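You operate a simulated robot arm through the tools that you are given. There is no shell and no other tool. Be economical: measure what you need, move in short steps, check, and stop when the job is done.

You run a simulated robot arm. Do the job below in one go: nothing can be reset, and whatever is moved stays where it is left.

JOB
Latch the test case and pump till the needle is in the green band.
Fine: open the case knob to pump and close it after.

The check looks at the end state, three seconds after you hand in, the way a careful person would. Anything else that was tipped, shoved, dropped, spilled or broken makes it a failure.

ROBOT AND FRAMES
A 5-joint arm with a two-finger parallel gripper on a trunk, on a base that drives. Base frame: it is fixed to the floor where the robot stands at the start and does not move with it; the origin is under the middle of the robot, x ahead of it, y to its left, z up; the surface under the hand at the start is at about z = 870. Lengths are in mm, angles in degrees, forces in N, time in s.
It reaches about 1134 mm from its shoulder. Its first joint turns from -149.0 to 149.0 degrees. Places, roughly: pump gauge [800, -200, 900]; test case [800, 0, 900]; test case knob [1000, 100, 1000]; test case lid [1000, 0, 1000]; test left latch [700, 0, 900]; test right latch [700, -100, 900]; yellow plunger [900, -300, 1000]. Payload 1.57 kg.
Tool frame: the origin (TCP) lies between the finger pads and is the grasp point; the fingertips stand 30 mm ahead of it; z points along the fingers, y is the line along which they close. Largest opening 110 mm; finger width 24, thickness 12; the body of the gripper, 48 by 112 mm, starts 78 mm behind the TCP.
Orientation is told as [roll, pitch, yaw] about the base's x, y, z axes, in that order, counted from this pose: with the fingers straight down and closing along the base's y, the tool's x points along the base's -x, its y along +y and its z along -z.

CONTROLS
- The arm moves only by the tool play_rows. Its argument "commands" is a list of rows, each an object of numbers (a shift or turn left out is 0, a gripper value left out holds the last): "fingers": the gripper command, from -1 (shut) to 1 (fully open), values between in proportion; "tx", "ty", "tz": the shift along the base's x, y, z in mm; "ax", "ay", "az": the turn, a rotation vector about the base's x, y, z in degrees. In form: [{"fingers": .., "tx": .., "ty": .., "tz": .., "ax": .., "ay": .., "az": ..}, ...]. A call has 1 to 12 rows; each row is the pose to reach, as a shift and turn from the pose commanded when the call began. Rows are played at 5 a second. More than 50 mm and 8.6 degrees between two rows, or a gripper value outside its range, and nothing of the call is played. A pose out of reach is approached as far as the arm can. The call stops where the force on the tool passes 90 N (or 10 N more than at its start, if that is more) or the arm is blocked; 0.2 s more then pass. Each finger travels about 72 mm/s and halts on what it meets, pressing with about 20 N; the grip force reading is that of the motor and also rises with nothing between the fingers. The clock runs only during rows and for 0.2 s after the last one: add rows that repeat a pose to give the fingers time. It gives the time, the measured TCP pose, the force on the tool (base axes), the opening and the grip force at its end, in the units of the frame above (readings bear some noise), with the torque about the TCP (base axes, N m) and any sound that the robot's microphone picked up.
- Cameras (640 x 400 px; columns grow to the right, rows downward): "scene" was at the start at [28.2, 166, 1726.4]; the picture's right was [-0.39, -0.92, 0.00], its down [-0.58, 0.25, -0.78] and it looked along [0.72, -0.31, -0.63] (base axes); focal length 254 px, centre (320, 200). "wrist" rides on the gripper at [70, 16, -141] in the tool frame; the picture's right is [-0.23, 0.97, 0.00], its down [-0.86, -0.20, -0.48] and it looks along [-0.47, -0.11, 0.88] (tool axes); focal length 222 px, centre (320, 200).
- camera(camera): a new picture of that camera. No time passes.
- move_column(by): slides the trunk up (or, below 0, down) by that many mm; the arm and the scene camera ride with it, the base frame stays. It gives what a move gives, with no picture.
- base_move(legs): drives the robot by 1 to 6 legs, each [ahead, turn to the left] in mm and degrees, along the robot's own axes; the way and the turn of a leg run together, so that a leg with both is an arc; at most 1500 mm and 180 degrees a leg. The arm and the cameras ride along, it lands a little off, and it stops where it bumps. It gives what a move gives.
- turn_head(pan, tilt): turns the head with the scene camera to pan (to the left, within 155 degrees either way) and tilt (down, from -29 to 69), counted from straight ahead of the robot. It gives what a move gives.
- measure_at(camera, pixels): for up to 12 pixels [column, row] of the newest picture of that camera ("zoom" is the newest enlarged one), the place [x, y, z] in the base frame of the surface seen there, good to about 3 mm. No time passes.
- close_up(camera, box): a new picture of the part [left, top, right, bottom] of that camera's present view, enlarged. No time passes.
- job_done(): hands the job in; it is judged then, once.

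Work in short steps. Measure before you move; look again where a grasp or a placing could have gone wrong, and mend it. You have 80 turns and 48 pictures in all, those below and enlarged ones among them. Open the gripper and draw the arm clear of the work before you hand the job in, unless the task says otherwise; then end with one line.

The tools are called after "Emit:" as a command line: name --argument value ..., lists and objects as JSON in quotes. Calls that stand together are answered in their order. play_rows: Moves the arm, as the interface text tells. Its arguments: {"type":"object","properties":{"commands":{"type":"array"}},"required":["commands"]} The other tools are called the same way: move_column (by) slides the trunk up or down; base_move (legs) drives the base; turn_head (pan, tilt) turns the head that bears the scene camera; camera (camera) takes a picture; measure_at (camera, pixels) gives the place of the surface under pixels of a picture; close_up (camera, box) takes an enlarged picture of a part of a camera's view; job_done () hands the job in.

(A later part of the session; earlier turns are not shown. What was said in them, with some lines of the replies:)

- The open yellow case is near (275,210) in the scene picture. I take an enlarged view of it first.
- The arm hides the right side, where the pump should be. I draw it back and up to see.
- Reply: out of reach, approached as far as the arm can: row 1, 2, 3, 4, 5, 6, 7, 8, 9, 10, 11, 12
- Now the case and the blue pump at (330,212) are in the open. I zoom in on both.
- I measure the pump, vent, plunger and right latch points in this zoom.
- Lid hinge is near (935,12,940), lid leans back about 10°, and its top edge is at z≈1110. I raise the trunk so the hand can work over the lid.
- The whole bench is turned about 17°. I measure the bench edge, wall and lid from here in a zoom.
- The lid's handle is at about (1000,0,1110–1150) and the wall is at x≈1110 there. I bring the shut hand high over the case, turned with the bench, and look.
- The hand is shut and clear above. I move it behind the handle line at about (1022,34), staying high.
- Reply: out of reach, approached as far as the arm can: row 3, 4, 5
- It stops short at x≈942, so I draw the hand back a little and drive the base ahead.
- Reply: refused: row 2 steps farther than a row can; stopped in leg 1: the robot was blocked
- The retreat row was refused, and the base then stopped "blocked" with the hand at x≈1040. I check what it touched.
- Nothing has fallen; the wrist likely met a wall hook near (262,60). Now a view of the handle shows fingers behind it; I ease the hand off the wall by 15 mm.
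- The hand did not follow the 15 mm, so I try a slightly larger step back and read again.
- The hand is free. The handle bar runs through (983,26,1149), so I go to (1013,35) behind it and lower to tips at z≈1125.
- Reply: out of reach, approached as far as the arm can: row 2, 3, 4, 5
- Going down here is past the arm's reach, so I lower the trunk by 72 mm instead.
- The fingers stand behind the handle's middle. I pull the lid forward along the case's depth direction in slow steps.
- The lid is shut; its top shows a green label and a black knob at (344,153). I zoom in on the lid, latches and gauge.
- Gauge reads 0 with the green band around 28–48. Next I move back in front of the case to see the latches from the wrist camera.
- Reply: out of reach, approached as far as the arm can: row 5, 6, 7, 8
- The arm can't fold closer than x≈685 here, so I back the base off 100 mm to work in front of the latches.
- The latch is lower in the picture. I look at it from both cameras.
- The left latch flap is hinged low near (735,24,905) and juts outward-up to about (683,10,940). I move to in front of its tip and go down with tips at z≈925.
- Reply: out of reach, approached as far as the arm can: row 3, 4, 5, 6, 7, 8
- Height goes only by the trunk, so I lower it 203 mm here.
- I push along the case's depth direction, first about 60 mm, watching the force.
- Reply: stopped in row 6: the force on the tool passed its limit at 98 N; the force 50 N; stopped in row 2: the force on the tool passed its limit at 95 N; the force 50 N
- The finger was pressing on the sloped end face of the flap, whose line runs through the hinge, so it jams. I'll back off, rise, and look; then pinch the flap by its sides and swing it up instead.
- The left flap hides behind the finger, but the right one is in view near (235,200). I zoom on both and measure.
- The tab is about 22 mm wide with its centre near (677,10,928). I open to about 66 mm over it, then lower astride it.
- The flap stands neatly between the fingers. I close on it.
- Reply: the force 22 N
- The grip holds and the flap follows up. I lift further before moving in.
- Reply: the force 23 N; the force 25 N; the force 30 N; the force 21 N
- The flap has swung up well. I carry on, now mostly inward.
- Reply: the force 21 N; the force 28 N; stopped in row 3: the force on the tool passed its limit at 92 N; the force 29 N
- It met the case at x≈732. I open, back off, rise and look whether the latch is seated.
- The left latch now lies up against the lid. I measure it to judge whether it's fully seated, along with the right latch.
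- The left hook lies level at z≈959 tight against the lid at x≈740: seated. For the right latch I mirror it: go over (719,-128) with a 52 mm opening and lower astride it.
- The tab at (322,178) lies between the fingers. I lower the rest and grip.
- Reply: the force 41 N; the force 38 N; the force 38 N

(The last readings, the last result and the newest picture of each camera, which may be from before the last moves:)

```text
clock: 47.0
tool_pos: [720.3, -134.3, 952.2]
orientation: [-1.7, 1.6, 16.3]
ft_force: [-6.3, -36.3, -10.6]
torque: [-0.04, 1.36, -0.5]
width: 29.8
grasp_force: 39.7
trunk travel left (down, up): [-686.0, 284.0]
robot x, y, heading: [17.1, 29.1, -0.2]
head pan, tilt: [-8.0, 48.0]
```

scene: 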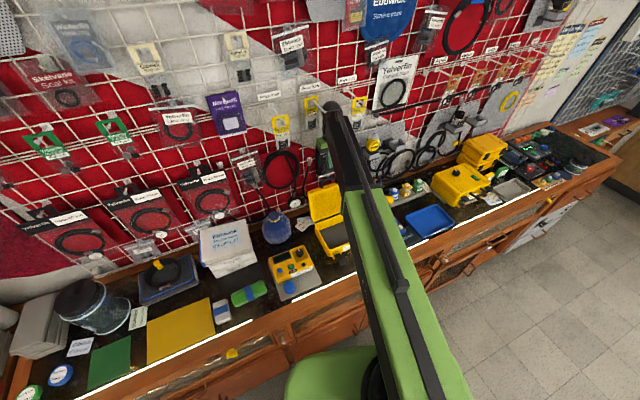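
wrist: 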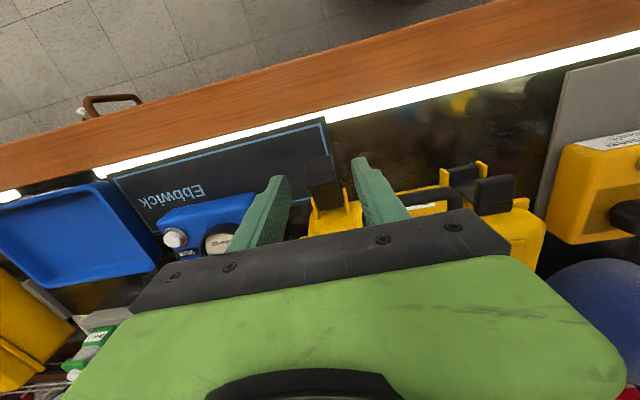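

Gripped, with a sideways pull of 30 N; I add a small sideways relief and continue the swing.

Emit:
play_rows --commands '[{"tx": 1, "ty": -3}, {"tx": 1, "ty": -4}]'

Emit:
move_column --by 12

Emit:
play_rows --commands '[{"tx": 4, "ty": 1.2}, {"tx": 8, "ty": 2.5}, {"tx": 12, "ty": 3.7}]'

Emit:
move_column --by 12

Emit:
play_rows --commands '[{"tx": 4, "ty": 1.2}, {"tx": 8, "ty": 2.5}, {"tx": 12, "ty": 3.7}]'

Emit:
play_rows --commands '[{"tx": 5, "ty": 1.5}, {"tx": 9, "ty": 2.8}]'

Emit:
move_column --by 5

Emit:
play_rows --commands '[{"tx": 5, "ty": 1.5}, {"tx": 10, "ty": 3}, {"tx": 15, "ty": 4.6}]'

```text
clock: 47.6
tool_pos: [720.6, -133.8, 953.4]
orientation: [-1.4, 1.2, 16.5]
ft_force: [-14.4, -12.2, -10.1]
torque: [0.2, 1.48, -0.19]
width: 30.0
grasp_force: 39.2
trunk travel left (down, up): [-686.0, 284.0]
robot x, y, heading: [20.2, 27.2, -0.5]
head pan, tilt: [-8.0, 48.0]
```

```text
clock: 48.2
tool_pos: [726.4, -132.6, 963.8]
orientation: [-1.6, 1.0, 16.6]
ft_force: [17.9, 4.0, -17.7]
torque: [0.71, -0.21, -0.04]
width: 29.6
grasp_force: 40.1
trunk travel left (down, up): [-698.0, 272.0]
robot x, y, heading: [18.2, 29.1, -0.2]
head pan, tilt: [-8.0, 48.0]
```

```text
clock: 49.0
tool_pos: [730.7, -130.1, 966.7]
orientation: [-1.5, 1.4, 16.3]
ft_force: [-21.0, -7.0, 1.3]
torque: [0.06, 1.47, -0.06]
width: 30.0
grasp_force: 39.5
trunk travel left (down, up): [-698.0, 272.0]
robot x, y, heading: [17.5, 24.4, -0.1]
head pan, tilt: [-8.0, 48.0]
```

```text
clock: 49.6
tool_pos: [739.5, -128.6, 975.0]
orientation: [-1.6, 0.9, 16.4]
ft_force: [12.8, 3.3, -20.8]
torque: [0.56, -0.22, 0.05]
width: 29.6
grasp_force: 38.9
trunk travel left (down, up): [-710.0, 260.0]
robot x, y, heading: [19.7, 24.8, -0.1]
head pan, tilt: [-8.0, 48.0]
```

```text
clock: 50.4
tool_pos: [743.7, -125.6, 977.7]
orientation: [-1.6, 1.3, 16.4]
ft_force: [-18.2, -2.0, -3.3]
torque: [-0.02, 1.57, 0.14]
width: 30.1
grasp_force: 39.2
trunk travel left (down, up): [-710.0, 260.0]
robot x, y, heading: [17.2, 28.6, -0.2]
head pan, tilt: [-8.0, 48.0]
```

```text
clock: 51.0
tool_pos: [752.6, -123.7, 978.1]
orientation: [-1.6, 1.1, 16.4]
ft_force: [-17.1, -7.7, 10.4]
torque: [-0.09, 1.37, 0.05]
width: 29.9
grasp_force: 39.4
trunk travel left (down, up): [-710.0, 260.0]
robot x, y, heading: [22.5, 28.3, -0.2]
head pan, tilt: [-8.0, 48.0]
```

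```text
clock: 51.5
tool_pos: [757.7, -123.0, 980.5]
orientation: [-1.4, 1.1, 16.4]
ft_force: [-7.8, -0.3, -26.0]
torque: [0.09, 0.96, 0.14]
width: 29.8
grasp_force: 38.8
trunk travel left (down, up): [-715.0, 255.0]
robot x, y, heading: [19.0, 25.5, -0.3]
head pan, tilt: [-8.0, 48.0]
```

```text
clock: 52.3
tool_pos: [767.7, -117.4, 983.2]
orientation: [-1.6, 1.3, 16.2]
ft_force: [-15.1, -11.2, 1.1]
torque: [-0.5, 1.4, 0.29]
width: 29.8
grasp_force: 39.3
trunk travel left (down, up): [-715.0, 255.0]
robot x, y, heading: [17.5, 28.1, -0.2]
head pan, tilt: [-8.0, 48.0]
```

Nearly home, 3–5 mm short of where the left one ended. I push a little more until it stops.

Emit:
play_rows --commands '[{"tx": 4, "ty": 1.2}, {"tx": 8, "ty": 2.5}, {"tx": 11, "ty": 3.3}]'

Emit:
play_rows --commands '[{"fingers": -0.2}, {"fingers": -0.2}, {"tx": -20, "ty": -6}, {"tx": -40, "ty": -12}, {"tx": -60, "ty": -18}, {"tx": -80, "ty": -24}]'

Emit:
move_column --by 200

Emit:
camera --camera "wrist"

```text
clock: 53.1
tool_pos: [776.7, -115.6, 982.5]
orientation: [-1.5, 1.4, 16.4]
ft_force: [-40.6, -13.4, -19.6]
torque: [-0.13, -0.09, 0.95]
width: 30.1
grasp_force: 39.3
trunk travel left (down, up): [-715.0, 255.0]
robot x, y, heading: [18.2, 26.7, -0.1]
head pan, tilt: [-8.0, 48.0]
```

```text
clock: 54.5
tool_pos: [701.9, -140.7, 981.1]
orientation: [-1.7, 1.1, 16.3]
ft_force: [0.1, -0.1, -0.4]
torque: [0.03, 0.01, 0.02]
width: 44.0
grasp_force: 0.1
trunk travel left (down, up): [-715.0, 255.0]
robot x, y, heading: [16.2, 26.4, 0.1]
head pan, tilt: [-8.0, 48.0]
```

```text
clock: 56.7
tool_pos: [701.8, -140.4, 1181.0]
orientation: [-1.5, 1.1, 16.4]
ft_force: [-0.6, -0.2, 0.8]
torque: [0.01, 0.01, 0.05]
width: 44.0
grasp_force: 0.0
trunk travel left (down, up): [-915.0, 55.0]
robot x, y, heading: [17.0, 29.0, -0.2]
head pan, tilt: [-8.0, 48.0]
```

```text
14 pictures are left
```

wrist: 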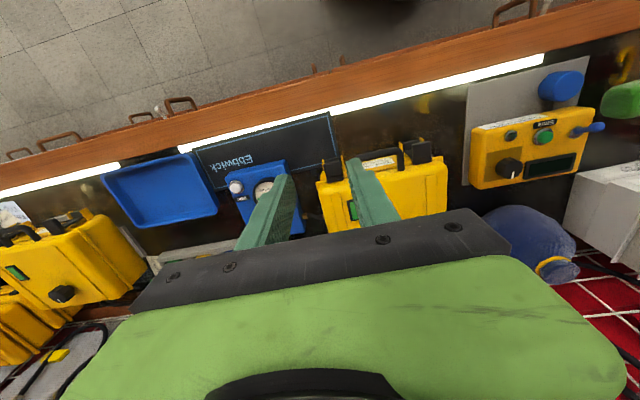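

The right latch looks up too. I move a bit over the case so that one enlarged picture shows both latches and the knob.

Emit:
play_rows --commands '[{"tx": 30, "ty": 5}, {"tx": 65, "ty": 10}, {"tx": 100, "ty": 5}, {"tx": 100, "ty": 5}]'

Emit:
close_up --camera "wrist" --box '[300, 80, 480, 200]'

```text
clock: 57.7
tool_pos: [803.8, -136.5, 1182.2]
orientation: [-1.6, 1.1, 16.5]
ft_force: [-0.2, 0.1, 0.7]
torque: [-0.01, 0.0, 0.0]
width: 44.0
grasp_force: 0.2
trunk travel left (down, up): [-915.0, 55.0]
robot x, y, heading: [17.3, 29.4, -0.3]
head pan, tilt: [-8.0, 48.0]
```

```text
3.33 times, centred on (390, 140) of wrist
```

zoom: 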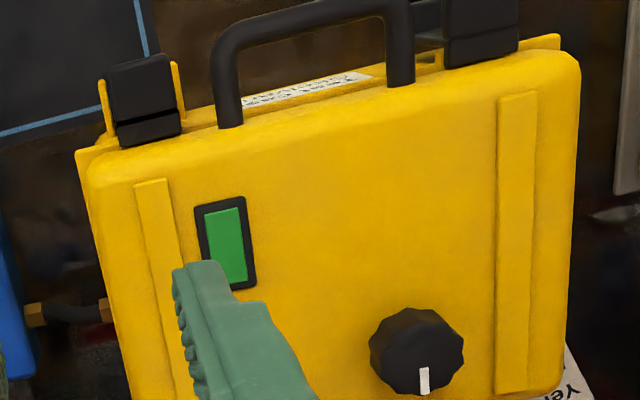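

I measure the right latch's hook and the knob in this picture.

Emit:
measure_at --camera "zoom" --pixels '[[145, 70], [148, 100], [150, 125], [152, 140], [480, 15], [480, 45], [415, 345], [422, 380], [385, 350], [450, 345], [415, 315], [330, 300]]'

```text
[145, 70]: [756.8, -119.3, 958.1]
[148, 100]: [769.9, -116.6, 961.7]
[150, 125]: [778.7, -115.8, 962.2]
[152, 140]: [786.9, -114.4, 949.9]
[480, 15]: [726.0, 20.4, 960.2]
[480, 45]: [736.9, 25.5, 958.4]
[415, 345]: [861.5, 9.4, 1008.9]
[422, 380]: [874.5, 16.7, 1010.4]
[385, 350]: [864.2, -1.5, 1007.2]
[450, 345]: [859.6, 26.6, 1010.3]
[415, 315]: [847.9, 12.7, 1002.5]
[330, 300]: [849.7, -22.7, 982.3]
```

Both hooks sit level at z≈960 and the lid has dropped tight (top 982), so both latches hold. Next I go over the knob at about (864,12) with the fingers open.

Emit:
play_rows --commands '[{"fingers": 0.35, "tx": 15, "ty": 37}, {"tx": 30, "ty": 75}, {"tx": 45, "ty": 112}, {"tx": 60, "ty": 148}, {"tx": 60, "ty": 148}]'

Emit:
move_column --by -110

Emit:
close_up --camera "wrist" --box '[220, 100, 420, 225]'

```text
clock: 58.9
tool_pos: [859.6, 14.3, 1182.3]
orientation: [-1.5, 1.0, 16.4]
ft_force: [0.4, -0.4, 0.2]
torque: [0.0, -0.01, -0.03]
width: 74.5
grasp_force: 0.0
out of reach, approached as far as the arm can: row 4
trunk travel left (down, up): [-915.0, 55.0]
robot x, y, heading: [16.2, 33.7, -0.3]
head pan, tilt: [-8.0, 48.0]
```

```text
clock: 60.3
tool_pos: [860.1, 14.2, 1071.4]
orientation: [-1.7, 1.1, 16.4]
ft_force: [0.5, -0.5, -0.1]
torque: [0.01, 0.0, -0.01]
width: 74.2
grasp_force: 0.0
trunk travel left (down, up): [-805.0, 165.0]
robot x, y, heading: [18.6, 28.9, -0.1]
head pan, tilt: [-8.0, 48.0]
```

```text
3.20 times, centred on (320, 162) of wrist
```

zoom: 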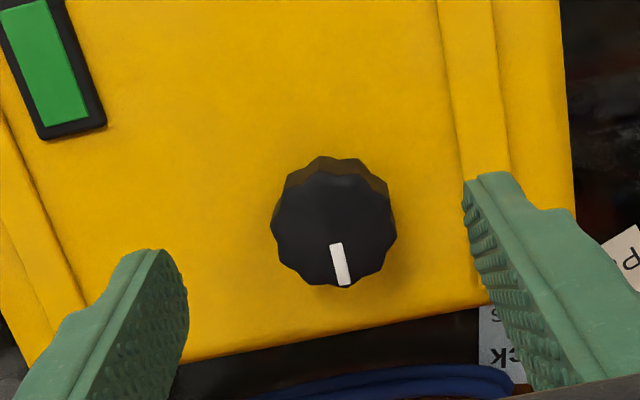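

The knob is between the fingers. I measure its top precisely before lowering.

Emit:
measure_at --camera "zoom" --pixels '[[332, 180], [335, 230], [345, 278], [278, 230], [392, 225], [335, 165], [200, 230], [420, 300]]'

```text
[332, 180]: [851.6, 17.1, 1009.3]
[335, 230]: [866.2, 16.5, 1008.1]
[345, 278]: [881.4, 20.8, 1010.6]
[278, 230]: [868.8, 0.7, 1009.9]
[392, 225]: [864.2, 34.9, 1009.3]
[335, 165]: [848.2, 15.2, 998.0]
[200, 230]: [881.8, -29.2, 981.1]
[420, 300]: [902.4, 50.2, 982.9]
```

Knob centre is (867,18), top z≈1009, lid 982. I shift, lower to tips z≈988, and grip.

Emit:
play_rows --commands '[{"tx": 7, "ty": 4}, {"tx": 7, "ty": 4}]'

Emit:
move_column --by -53

Emit:
play_rows --commands '[{"fingers": -1}, {"fingers": -1}, {"fingers": -1}, {"fingers": -1}]'

```text
clock: 60.9
tool_pos: [866.4, 17.0, 1072.4]
orientation: [-1.6, 1.1, 16.4]
ft_force: [-0.6, 0.3, 0.5]
torque: [-0.01, 0.0, 0.01]
width: 74.3
grasp_force: 0.0
trunk travel left (down, up): [-805.0, 165.0]
robot x, y, heading: [19.5, 27.7, -0.1]
head pan, tilt: [-8.0, 48.0]
```

```text
clock: 61.8
tool_pos: [865.1, 18.1, 1018.9]
orientation: [-1.6, 1.1, 16.4]
ft_force: [-0.2, -0.5, -0.1]
torque: [0.04, -0.02, 0.01]
width: 74.3
grasp_force: 0.2
trunk travel left (down, up): [-752.0, 218.0]
robot x, y, heading: [20.0, 28.8, 0.1]
head pan, tilt: [-8.0, 48.0]
```

```text
clock: 62.8
tool_pos: [866.5, 17.0, 1018.3]
orientation: [-1.6, 1.1, 16.4]
ft_force: [3.0, -5.6, 2.6]
torque: [-0.17, -0.11, -0.01]
width: 37.1
grasp_force: 43.1
trunk travel left (down, up): [-752.0, 218.0]
robot x, y, heading: [16.0, 24.5, -0.3]
head pan, tilt: [-8.0, 48.0]
```

Gripped at 37 mm. I turn it counterclockwise 24° and read the torque.

Emit:
play_rows --commands '[{"az": 8}, {"az": 16}, {"az": 24}]'

```text
clock: 63.6
tool_pos: [866.1, 16.8, 1018.6]
orientation: [-1.5, 1.1, 40.5]
ft_force: [5.5, -7.6, 4.0]
torque: [-0.09, 0.1, -0.04]
width: 37.2
grasp_force: 43.8
trunk travel left (down, up): [-752.0, 218.0]
robot x, y, heading: [17.5, 27.7, -0.3]
head pan, tilt: [-8.0, 48.0]
```

It turns freely. I go on to about 90°.

Emit:
play_rows --commands '[{"az": 8.5}, {"az": 17}, {"az": 25.5}, {"az": 34}, {"az": 42.5}, {"az": 51}, {"az": 59.5}, {"az": 66}]'

```text
clock: 65.4
tool_pos: [867.7, 17.5, 1018.9]
orientation: [-1.8, 1.2, 106.5]
ft_force: [30.2, -18.7, 21.4]
torque: [-0.69, -0.57, -0.43]
width: 37.5
grasp_force: 43.5
trunk travel left (down, up): [-752.0, 218.0]
robot x, y, heading: [18.1, 30.1, 0.1]
head pan, tilt: [-8.0, 48.0]
```

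Torque rises to 0.43 N m at 90°, perhaps a stop. I let go, rise and look at the mark.

Emit:
play_rows --commands '[{"fingers": 0.35}, {"fingers": 0.35}, {"fingers": 0.35}]'

Emit:
move_column --by 160

Emit:
camera --camera "wrist"

```text
clock: 66.2
tool_pos: [864.8, 18.0, 1018.1]
orientation: [-1.6, 1.1, 106.4]
ft_force: [-0.5, -0.5, 0.0]
torque: [-0.02, 0.02, -0.01]
width: 74.2
grasp_force: 0.0
trunk travel left (down, up): [-752.0, 218.0]
robot x, y, heading: [20.5, 27.4, -0.0]
head pan, tilt: [-8.0, 48.0]
```

```text
clock: 68.1
tool_pos: [865.6, 19.9, 1179.0]
orientation: [-1.6, 1.1, 106.4]
ft_force: [-1.1, 0.3, -1.2]
torque: [0.04, -0.01, -0.02]
width: 74.5
grasp_force: 0.2
trunk travel left (down, up): [-912.0, 58.0]
robot x, y, heading: [18.8, 23.9, -0.3]
head pan, tilt: [-8.0, 48.0]
```

```text
11 pictures are left
```

wrist: 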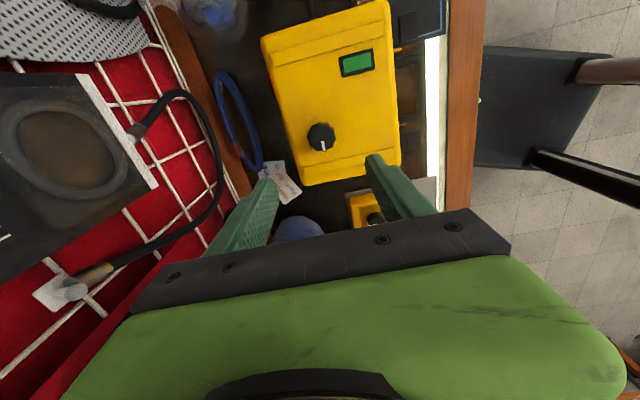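

The mark has swung from back to left (90°), so the knob is turned to its other setting. I move over the yellow plunger at about (912,-254), shutting the fingers and turning the hand back.

Emit:
play_rows --commands '[{"fingers": -1, "ty": -10, "az": -8.2}, {"ty": -30, "tx": 2, "az": -16.4}, {"ty": -55, "tx": 4, "az": -24.6}, {"ty": -80, "tx": 8, "az": -32.8}, {"ty": -110, "tx": 12, "az": -41}, {"ty": -140, "tx": 17, "az": -49.2}, {"ty": -170, "tx": 22, "az": -57.4}, {"ty": -200, "tx": 28, "az": -65.6}, {"ty": -225, "tx": 35, "az": -73.8}, {"ty": -250, "tx": 40, "az": -82}, {"ty": -272, "tx": 46, "az": -90}, {"ty": -272, "tx": 46, "az": -90}]'

Emit:
camera --camera "wrist"

```text
clock: 70.7
tool_pos: [912.3, -254.4, 1178.7]
orientation: [-1.6, 1.1, 16.3]
ft_force: [0.2, -0.4, 0.1]
torque: [0.03, 0.03, -0.01]
width: 0.0
grasp_force: 19.6
trunk travel left (down, up): [-912.0, 58.0]
robot x, y, heading: [19.5, 30.4, -0.0]
head pan, tilt: [-8.0, 48.0]
```

```text
10 pictures are left
```

wrist: 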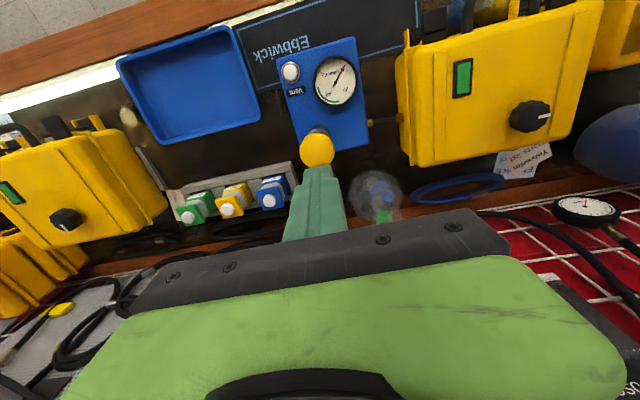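

The plunger knob shows at (317,150), gauge at (335,80). I measure the plunger.

Emit:
measure_at --camera "wrist" --pixels '[[317, 150], [317, 140], [305, 148], [330, 148], [316, 160], [335, 80]]'

```text
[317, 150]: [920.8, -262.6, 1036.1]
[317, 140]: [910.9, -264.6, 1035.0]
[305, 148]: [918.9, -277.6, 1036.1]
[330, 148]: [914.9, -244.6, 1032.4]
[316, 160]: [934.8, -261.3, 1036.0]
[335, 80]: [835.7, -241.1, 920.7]
```

Its top centre is about (919,-261,1036). I shift over it, then lower to just above.

Emit:
play_rows --commands '[{"tx": 4, "ty": -4}, {"tx": 7, "ty": -7}, {"tx": 7, "ty": -7}]'

Emit:
move_column --by -105

Emit:
move_column --by -20

```text
clock: 71.5
tool_pos: [917.1, -258.9, 1178.4]
orientation: [-1.7, 1.0, 16.5]
ft_force: [0.2, 0.0, -0.2]
torque: [0.03, 0.02, 0.01]
width: 0.1
grasp_force: 20.2
trunk travel left (down, up): [-912.0, 58.0]
robot x, y, heading: [17.5, 31.1, -0.5]
head pan, tilt: [-8.0, 48.0]
```

```text
clock: 72.8
tool_pos: [917.7, -259.8, 1073.8]
orientation: [-1.8, 0.9, 16.4]
ft_force: [0.5, 0.2, -0.9]
torque: [0.01, 0.0, 0.01]
width: 0.0
grasp_force: 20.3
trunk travel left (down, up): [-807.0, 163.0]
robot x, y, heading: [17.9, 29.3, -0.1]
head pan, tilt: [-8.0, 48.0]
```

```text
clock: 73.5
tool_pos: [917.9, -259.7, 1053.4]
orientation: [-1.8, 1.0, 16.5]
ft_force: [1.1, 0.3, 4.2]
torque: [0.05, -0.05, 0.0]
width: 0.1
grasp_force: 20.4
trunk travel left (down, up): [-787.0, 183.0]
robot x, y, heading: [18.1, 25.9, -0.1]
head pan, tilt: [-8.0, 48.0]
```

The plunger yields at about 4 N. I press on another 20 mm and read.

Emit:
move_column --by -20

Emit:
close_up --camera "wrist" --box '[260, 0, 420, 100]'

```text
clock: 74.2
tool_pos: [916.9, -259.1, 1036.4]
orientation: [-1.7, 0.8, 16.3]
ft_force: [13.3, -4.8, 30.1]
torque: [-0.03, -0.64, -0.09]
width: 0.0
grasp_force: 19.6
trunk travel left (down, up): [-767.0, 203.0]
robot x, y, heading: [17.3, 26.2, -0.2]
head pan, tilt: [-8.0, 48.0]
```

```text
4.00 times, centred on (340, 50) of wrist
```

zoom: 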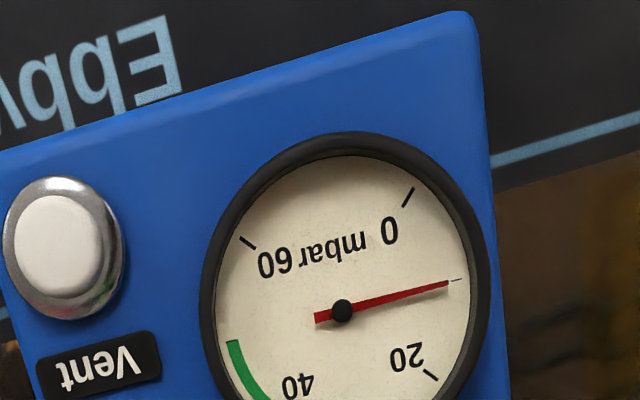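

One stroke gave about 9.5 mbar; the green band is about 28–48. I let the plunger rise and press again, twice.

Emit:
move_column --by 38

Emit:
move_column --by -38

Emit:
move_column --by 38

Emit:
move_column --by -38

Emit:
close_up --camera "wrist" --box '[260, 0, 420, 140]'

```text
clock: 75.0
tool_pos: [916.3, -258.6, 1072.5]
orientation: [-1.6, 1.0, 16.4]
ft_force: [0.4, 0.5, -0.3]
torque: [0.01, 0.0, -0.02]
width: 0.3
grasp_force: 19.8
trunk travel left (down, up): [-805.0, 165.0]
robot x, y, heading: [21.1, 29.1, -0.4]
head pan, tilt: [-8.0, 48.0]
```

```text
clock: 75.8
tool_pos: [916.4, -259.2, 1037.0]
orientation: [-1.9, 0.7, 16.4]
ft_force: [13.2, -4.4, 29.2]
torque: [-0.05, -0.62, -0.07]
width: 0.0
grasp_force: 19.8
trunk travel left (down, up): [-767.0, 203.0]
robot x, y, heading: [19.6, 27.1, -0.1]
head pan, tilt: [-8.0, 48.0]
```

```text
clock: 76.6
tool_pos: [917.1, -259.9, 1072.5]
orientation: [-1.7, 1.0, 16.5]
ft_force: [0.1, -0.2, -0.2]
torque: [-0.01, 0.04, 0.01]
width: 0.1
grasp_force: 19.7
trunk travel left (down, up): [-805.0, 165.0]
robot x, y, heading: [19.1, 32.2, -0.3]
head pan, tilt: [-8.0, 48.0]
```

```text
clock: 77.5
tool_pos: [916.0, -259.0, 1035.2]
orientation: [-1.8, 0.9, 16.4]
ft_force: [14.4, -4.0, 29.6]
torque: [-0.06, -0.58, -0.14]
width: 0.0
grasp_force: 20.0
trunk travel left (down, up): [-767.0, 203.0]
robot x, y, heading: [18.4, 31.2, 0.0]
head pan, tilt: [-8.0, 48.0]
```

```text
2.86 times, centred on (340, 70) of wrist
```

zoom: 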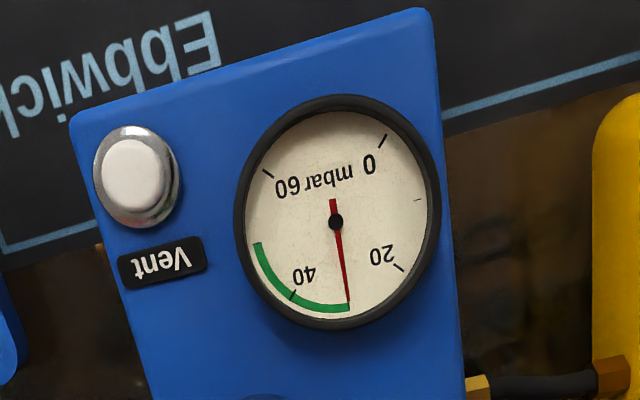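

It reads about 30, the bottom of the band (30–50). One more stroke should bring it to about 40, the middle; then I rise clear.

Emit:
move_column --by 38

Emit:
move_column --by -38

Emit:
move_column --by 143

Emit:
close_up --camera "wrist" --box '[270, 30, 430, 180]'

```text
clock: 78.3
tool_pos: [917.8, -259.6, 1072.0]
orientation: [-1.7, 1.0, 16.3]
ft_force: [0.0, -0.1, 0.0]
torque: [0.0, -0.01, -0.02]
width: 0.0
grasp_force: 20.0
trunk travel left (down, up): [-805.0, 165.0]
robot x, y, heading: [17.7, 27.1, -0.1]
head pan, tilt: [-8.0, 48.0]
```

```text
clock: 79.1
tool_pos: [916.2, -259.2, 1035.8]
orientation: [-1.8, 0.8, 16.4]
ft_force: [13.5, -5.1, 29.5]
torque: [-0.02, -0.65, -0.1]
width: 0.0
grasp_force: 19.5
trunk travel left (down, up): [-767.0, 203.0]
robot x, y, heading: [19.3, 29.2, -0.4]
head pan, tilt: [-8.0, 48.0]
```

```text
clock: 80.8
tool_pos: [916.2, -259.8, 1176.5]
orientation: [-1.7, 1.0, 16.3]
ft_force: [0.3, 0.1, 0.3]
torque: [0.04, 0.04, 0.0]
width: 0.0
grasp_force: 20.4
trunk travel left (down, up): [-910.0, 60.0]
robot x, y, heading: [16.7, 27.0, -0.3]
head pan, tilt: [-8.0, 48.0]
```

```text
2.67 times, centred on (350, 105) of wrist
```

zoom: 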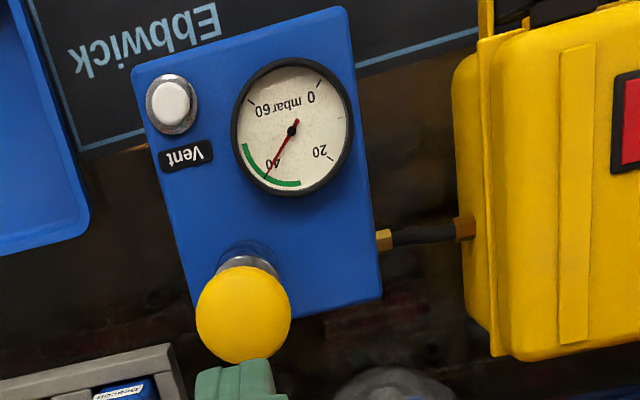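

The needle is at 40, mid-band. Now I go back over the knob at (866,18), hand turned +90°, open, to close it.

Emit:
play_rows --commands '[{"fingers": 0.35, "ty": 22, "tx": -6, "az": 8.2}, {"ty": 47, "tx": -11, "az": 16.4}, {"ty": 72, "tx": -16, "az": 24.6}, {"ty": 97, "tx": -22, "az": 32.8}, {"ty": 127, "tx": -28, "az": 41}, {"ty": 157, "tx": -33, "az": 49.2}, {"ty": 187, "tx": -38, "az": 57.4}, {"ty": 217, "tx": -42, "az": 65.6}, {"ty": 245, "tx": -46, "az": 73.8}, {"ty": 265, "tx": -48, "az": 82}, {"ty": 277, "tx": -50, "az": 90}, {"ty": 277, "tx": -50, "az": 90}]'

Emit:
move_column --by -105

Emit:
camera --camera "wrist"

```text
clock: 83.4
tool_pos: [869.0, 18.8, 1176.3]
orientation: [-1.7, 1.0, 106.5]
ft_force: [-0.3, 0.4, 0.1]
torque: [0.02, 0.01, -0.03]
width: 74.3
grasp_force: 0.1
trunk travel left (down, up): [-910.0, 60.0]
robot x, y, heading: [19.2, 29.7, -0.3]
head pan, tilt: [-8.0, 48.0]
```

```text
clock: 84.8
tool_pos: [868.3, 19.2, 1072.6]
orientation: [-1.7, 1.0, 106.5]
ft_force: [-0.2, 0.0, -0.3]
torque: [0.0, -0.03, -0.02]
width: 74.3
grasp_force: 0.1
trunk travel left (down, up): [-805.0, 165.0]
robot x, y, heading: [16.7, 30.6, -0.2]
head pan, tilt: [-8.0, 48.0]
```

```text
6 pictures are left
```

wrist: 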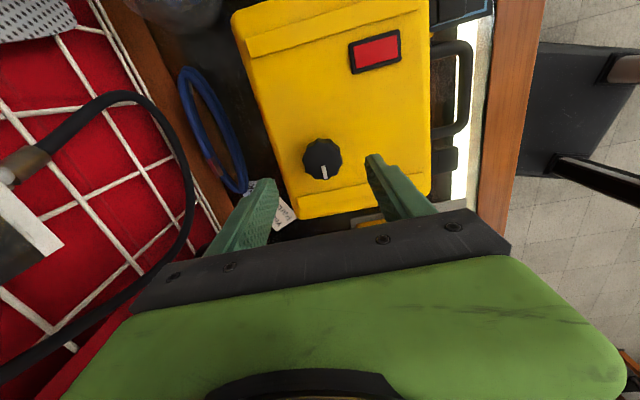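

The knob lies between the fingers. I lower, grip and turn it back clockwise.

Emit:
play_rows --commands '[{"tx": -2, "ty": -1}, {"tx": -2, "ty": -1}]'

Emit:
move_column --by -54

Emit:
play_rows --commands '[{"fingers": -1}, {"fingers": -1}, {"fingers": -1}, {"fingers": -1}]'

Emit:
play_rows --commands '[{"az": -8.2}, {"az": -16.4}, {"az": -24.6}, {"az": -32.8}, {"az": -41}, {"az": -49.2}, {"az": -57.4}, {"az": -65.6}, {"az": -73.8}, {"az": -82}, {"az": -90}]'

```text
clock: 85.3
tool_pos: [865.3, 18.2, 1072.8]
orientation: [-1.6, 1.1, 106.3]
ft_force: [0.1, 0.6, 0.4]
torque: [-0.02, 0.03, 0.0]
width: 74.4
grasp_force: 0.1
trunk travel left (down, up): [-805.0, 165.0]
robot x, y, heading: [20.9, 30.0, -0.3]
head pan, tilt: [-8.0, 48.0]
```

```text
clock: 86.3
tool_pos: [865.3, 19.2, 1017.3]
orientation: [-1.8, 1.0, 106.4]
ft_force: [-0.5, 0.5, -0.1]
torque: [-0.01, -0.01, 0.0]
width: 74.2
grasp_force: 0.1
trunk travel left (down, up): [-751.0, 219.0]
robot x, y, heading: [18.0, 31.3, -0.4]
head pan, tilt: [-8.0, 48.0]
```

```text
clock: 87.3
tool_pos: [866.8, 19.4, 1017.8]
orientation: [-1.8, 1.0, 106.4]
ft_force: [15.2, 1.7, 11.1]
torque: [0.12, -0.43, 0.01]
width: 37.3
grasp_force: 44.2
trunk travel left (down, up): [-751.0, 219.0]
robot x, y, heading: [19.3, 29.1, -0.1]
head pan, tilt: [-8.0, 48.0]
```

```text
clock: 89.7
tool_pos: [867.5, 17.7, 1017.2]
orientation: [-1.8, 0.8, 16.3]
ft_force: [28.5, 5.3, 18.6]
torque: [0.45, -0.8, 0.14]
width: 37.3
grasp_force: 43.3
trunk travel left (down, up): [-751.0, 219.0]
robot x, y, heading: [23.6, 26.2, -0.3]
head pan, tilt: [-8.0, 48.0]
```

Turned back 90°. I push slightly further to reach the stop, then release, rise and check the mark and gauge.

Emit:
play_rows --commands '[{"az": -3}, {"az": -5}, {"az": -5}, {"az": 0}]'

Emit:
play_rows --commands '[{"fingers": 0.35}, {"fingers": 0.35}, {"fingers": 0.35}]'

Emit:
move_column --by 160

Emit:
play_rows --commands '[{"tx": -20, "ty": -40}, {"tx": -40, "ty": -80}, {"tx": -50, "ty": -120}, {"tx": -50, "ty": -160}, {"tx": -50, "ty": -160}]'

Emit:
camera --camera "wrist"

```text
clock: 90.7
tool_pos: [867.0, 18.5, 1016.8]
orientation: [-1.6, 1.1, 16.3]
ft_force: [9.7, 0.2, -1.6]
torque: [0.19, -0.9, 0.02]
width: 36.9
grasp_force: 43.4
trunk travel left (down, up): [-751.0, 219.0]
robot x, y, heading: [20.4, 33.6, -0.2]
head pan, tilt: [-8.0, 48.0]
```

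```text
clock: 91.5
tool_pos: [867.7, 18.4, 1018.2]
orientation: [-1.6, 1.1, 16.5]
ft_force: [0.1, -0.4, -0.2]
torque: [-0.01, -0.06, 0.01]
width: 74.2
grasp_force: 0.1
trunk travel left (down, up): [-751.0, 219.0]
robot x, y, heading: [21.9, 27.5, -0.5]
head pan, tilt: [-8.0, 48.0]
```

```text
clock: 93.3
tool_pos: [866.2, 18.9, 1178.0]
orientation: [-1.7, 1.0, 16.4]
ft_force: [-0.5, 0.7, -0.2]
torque: [0.01, 0.01, -0.02]
width: 74.2
grasp_force: 0.1
trunk travel left (down, up): [-911.0, 59.0]
robot x, y, heading: [21.7, 32.4, -0.1]
head pan, tilt: [-8.0, 48.0]
```

```text
clock: 94.5
tool_pos: [814.2, -141.2, 1177.3]
orientation: [-1.7, 1.1, 16.5]
ft_force: [0.0, -0.3, 0.1]
torque: [0.01, 0.01, 0.02]
width: 74.3
grasp_force: 0.0
trunk travel left (down, up): [-911.0, 59.0]
robot x, y, heading: [16.2, 29.4, -0.4]
head pan, tilt: [-8.0, 48.0]
```

```text
5 pictures are left
```

wrist: 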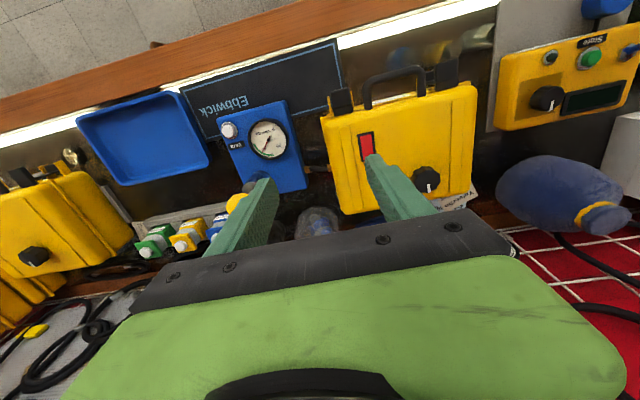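

I zoom on the gauge and the knob to confirm.

Emit:
close_up --camera "wrist" --box '[220, 70, 460, 220]'

```text
2.67 times, centred on (340, 145) of wrist
```

zoom: 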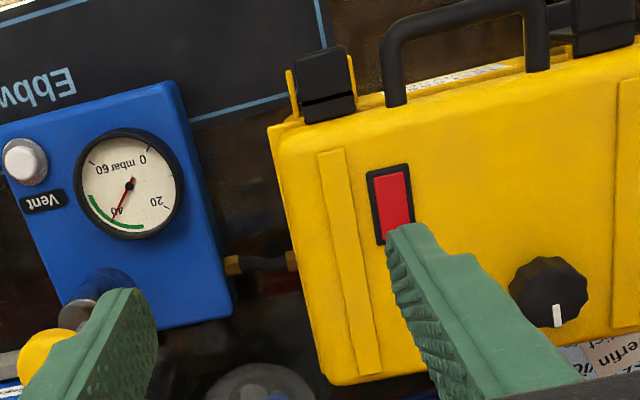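

Needle near 39–40, knob mark back at its first place, window red (pressurised). I draw the arm clear and check that the reading holds.

Emit:
play_rows --commands '[{"tx": -40, "ty": -10}, {"tx": -80, "ty": -20}, {"tx": -120, "ty": -30}, {"tx": -155, "ty": -50}, {"tx": -190, "ty": -80}, {"tx": -225, "ty": -115}, {"tx": -250, "ty": -155}, {"tx": -275, "ty": -195}, {"tx": -300, "ty": -235}, {"tx": -315, "ty": -275}, {"tx": -315, "ty": -275}, {"tx": -315, "ty": -275}]'

Emit:
turn_head --pan -15 --tilt 48

Emit:
camera --camera "scene"

```text
clock: 97.1
tool_pos: [500.9, -420.5, 1178.9]
orientation: [-1.6, 1.0, 16.4]
ft_force: [-0.3, -0.2, 0.2]
torque: [-0.03, -0.01, -0.03]
width: 74.3
grasp_force: 0.0
trunk travel left (down, up): [-911.0, 59.0]
robot x, y, heading: [18.4, 26.6, -0.2]
head pan, tilt: [-8.0, 48.0]
```

```text
clock: 97.8
tool_pos: [502.9, -420.4, 1177.7]
orientation: [-1.6, 1.0, 16.4]
ft_force: [0.6, -0.4, 0.2]
torque: [0.0, 0.02, 0.02]
width: 74.3
grasp_force: 0.0
trunk travel left (down, up): [-911.0, 59.0]
robot x, y, heading: [20.1, 29.7, -0.4]
head pan, tilt: [-15.0, 48.0]
```

```text
3 pictures are left
```

scene: 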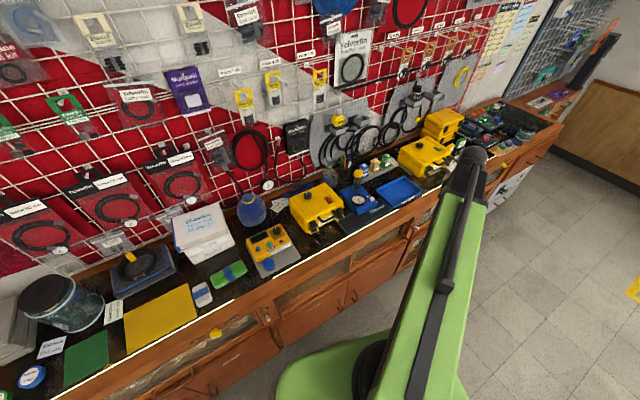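

All in order in the wide view; I zoom on the case and gauge once more.

Emit:
close_up --camera "scene" --box '[285, 165, 397, 235]'

```text
5.71 times, centred on (341, 200) of scene
```

zoom: 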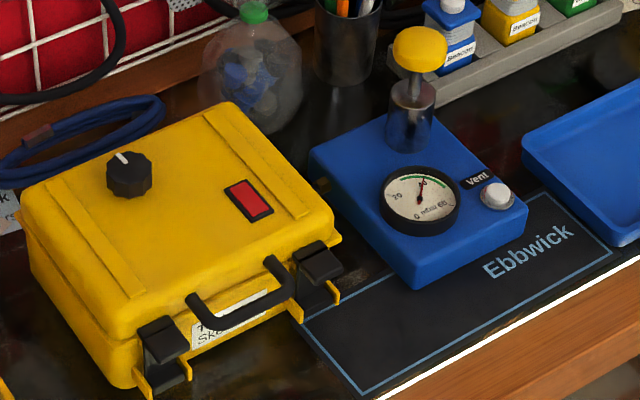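

The needle holds near 40 in the green band, both latches are up, the knob is back and the arm is clear. I hand in.

Emit:
job_done

```text
The job is handed in.
```

The test case is shut with both latches closed, the gauge holds at about 40 mbar in the green band (about 30–50), and the case knob is back at its starting position. The knob has no open/closed marking, so I took that starting position as closed. On an early move the arm touched the wall rack and blocked; nothing appeared to fall or shift.
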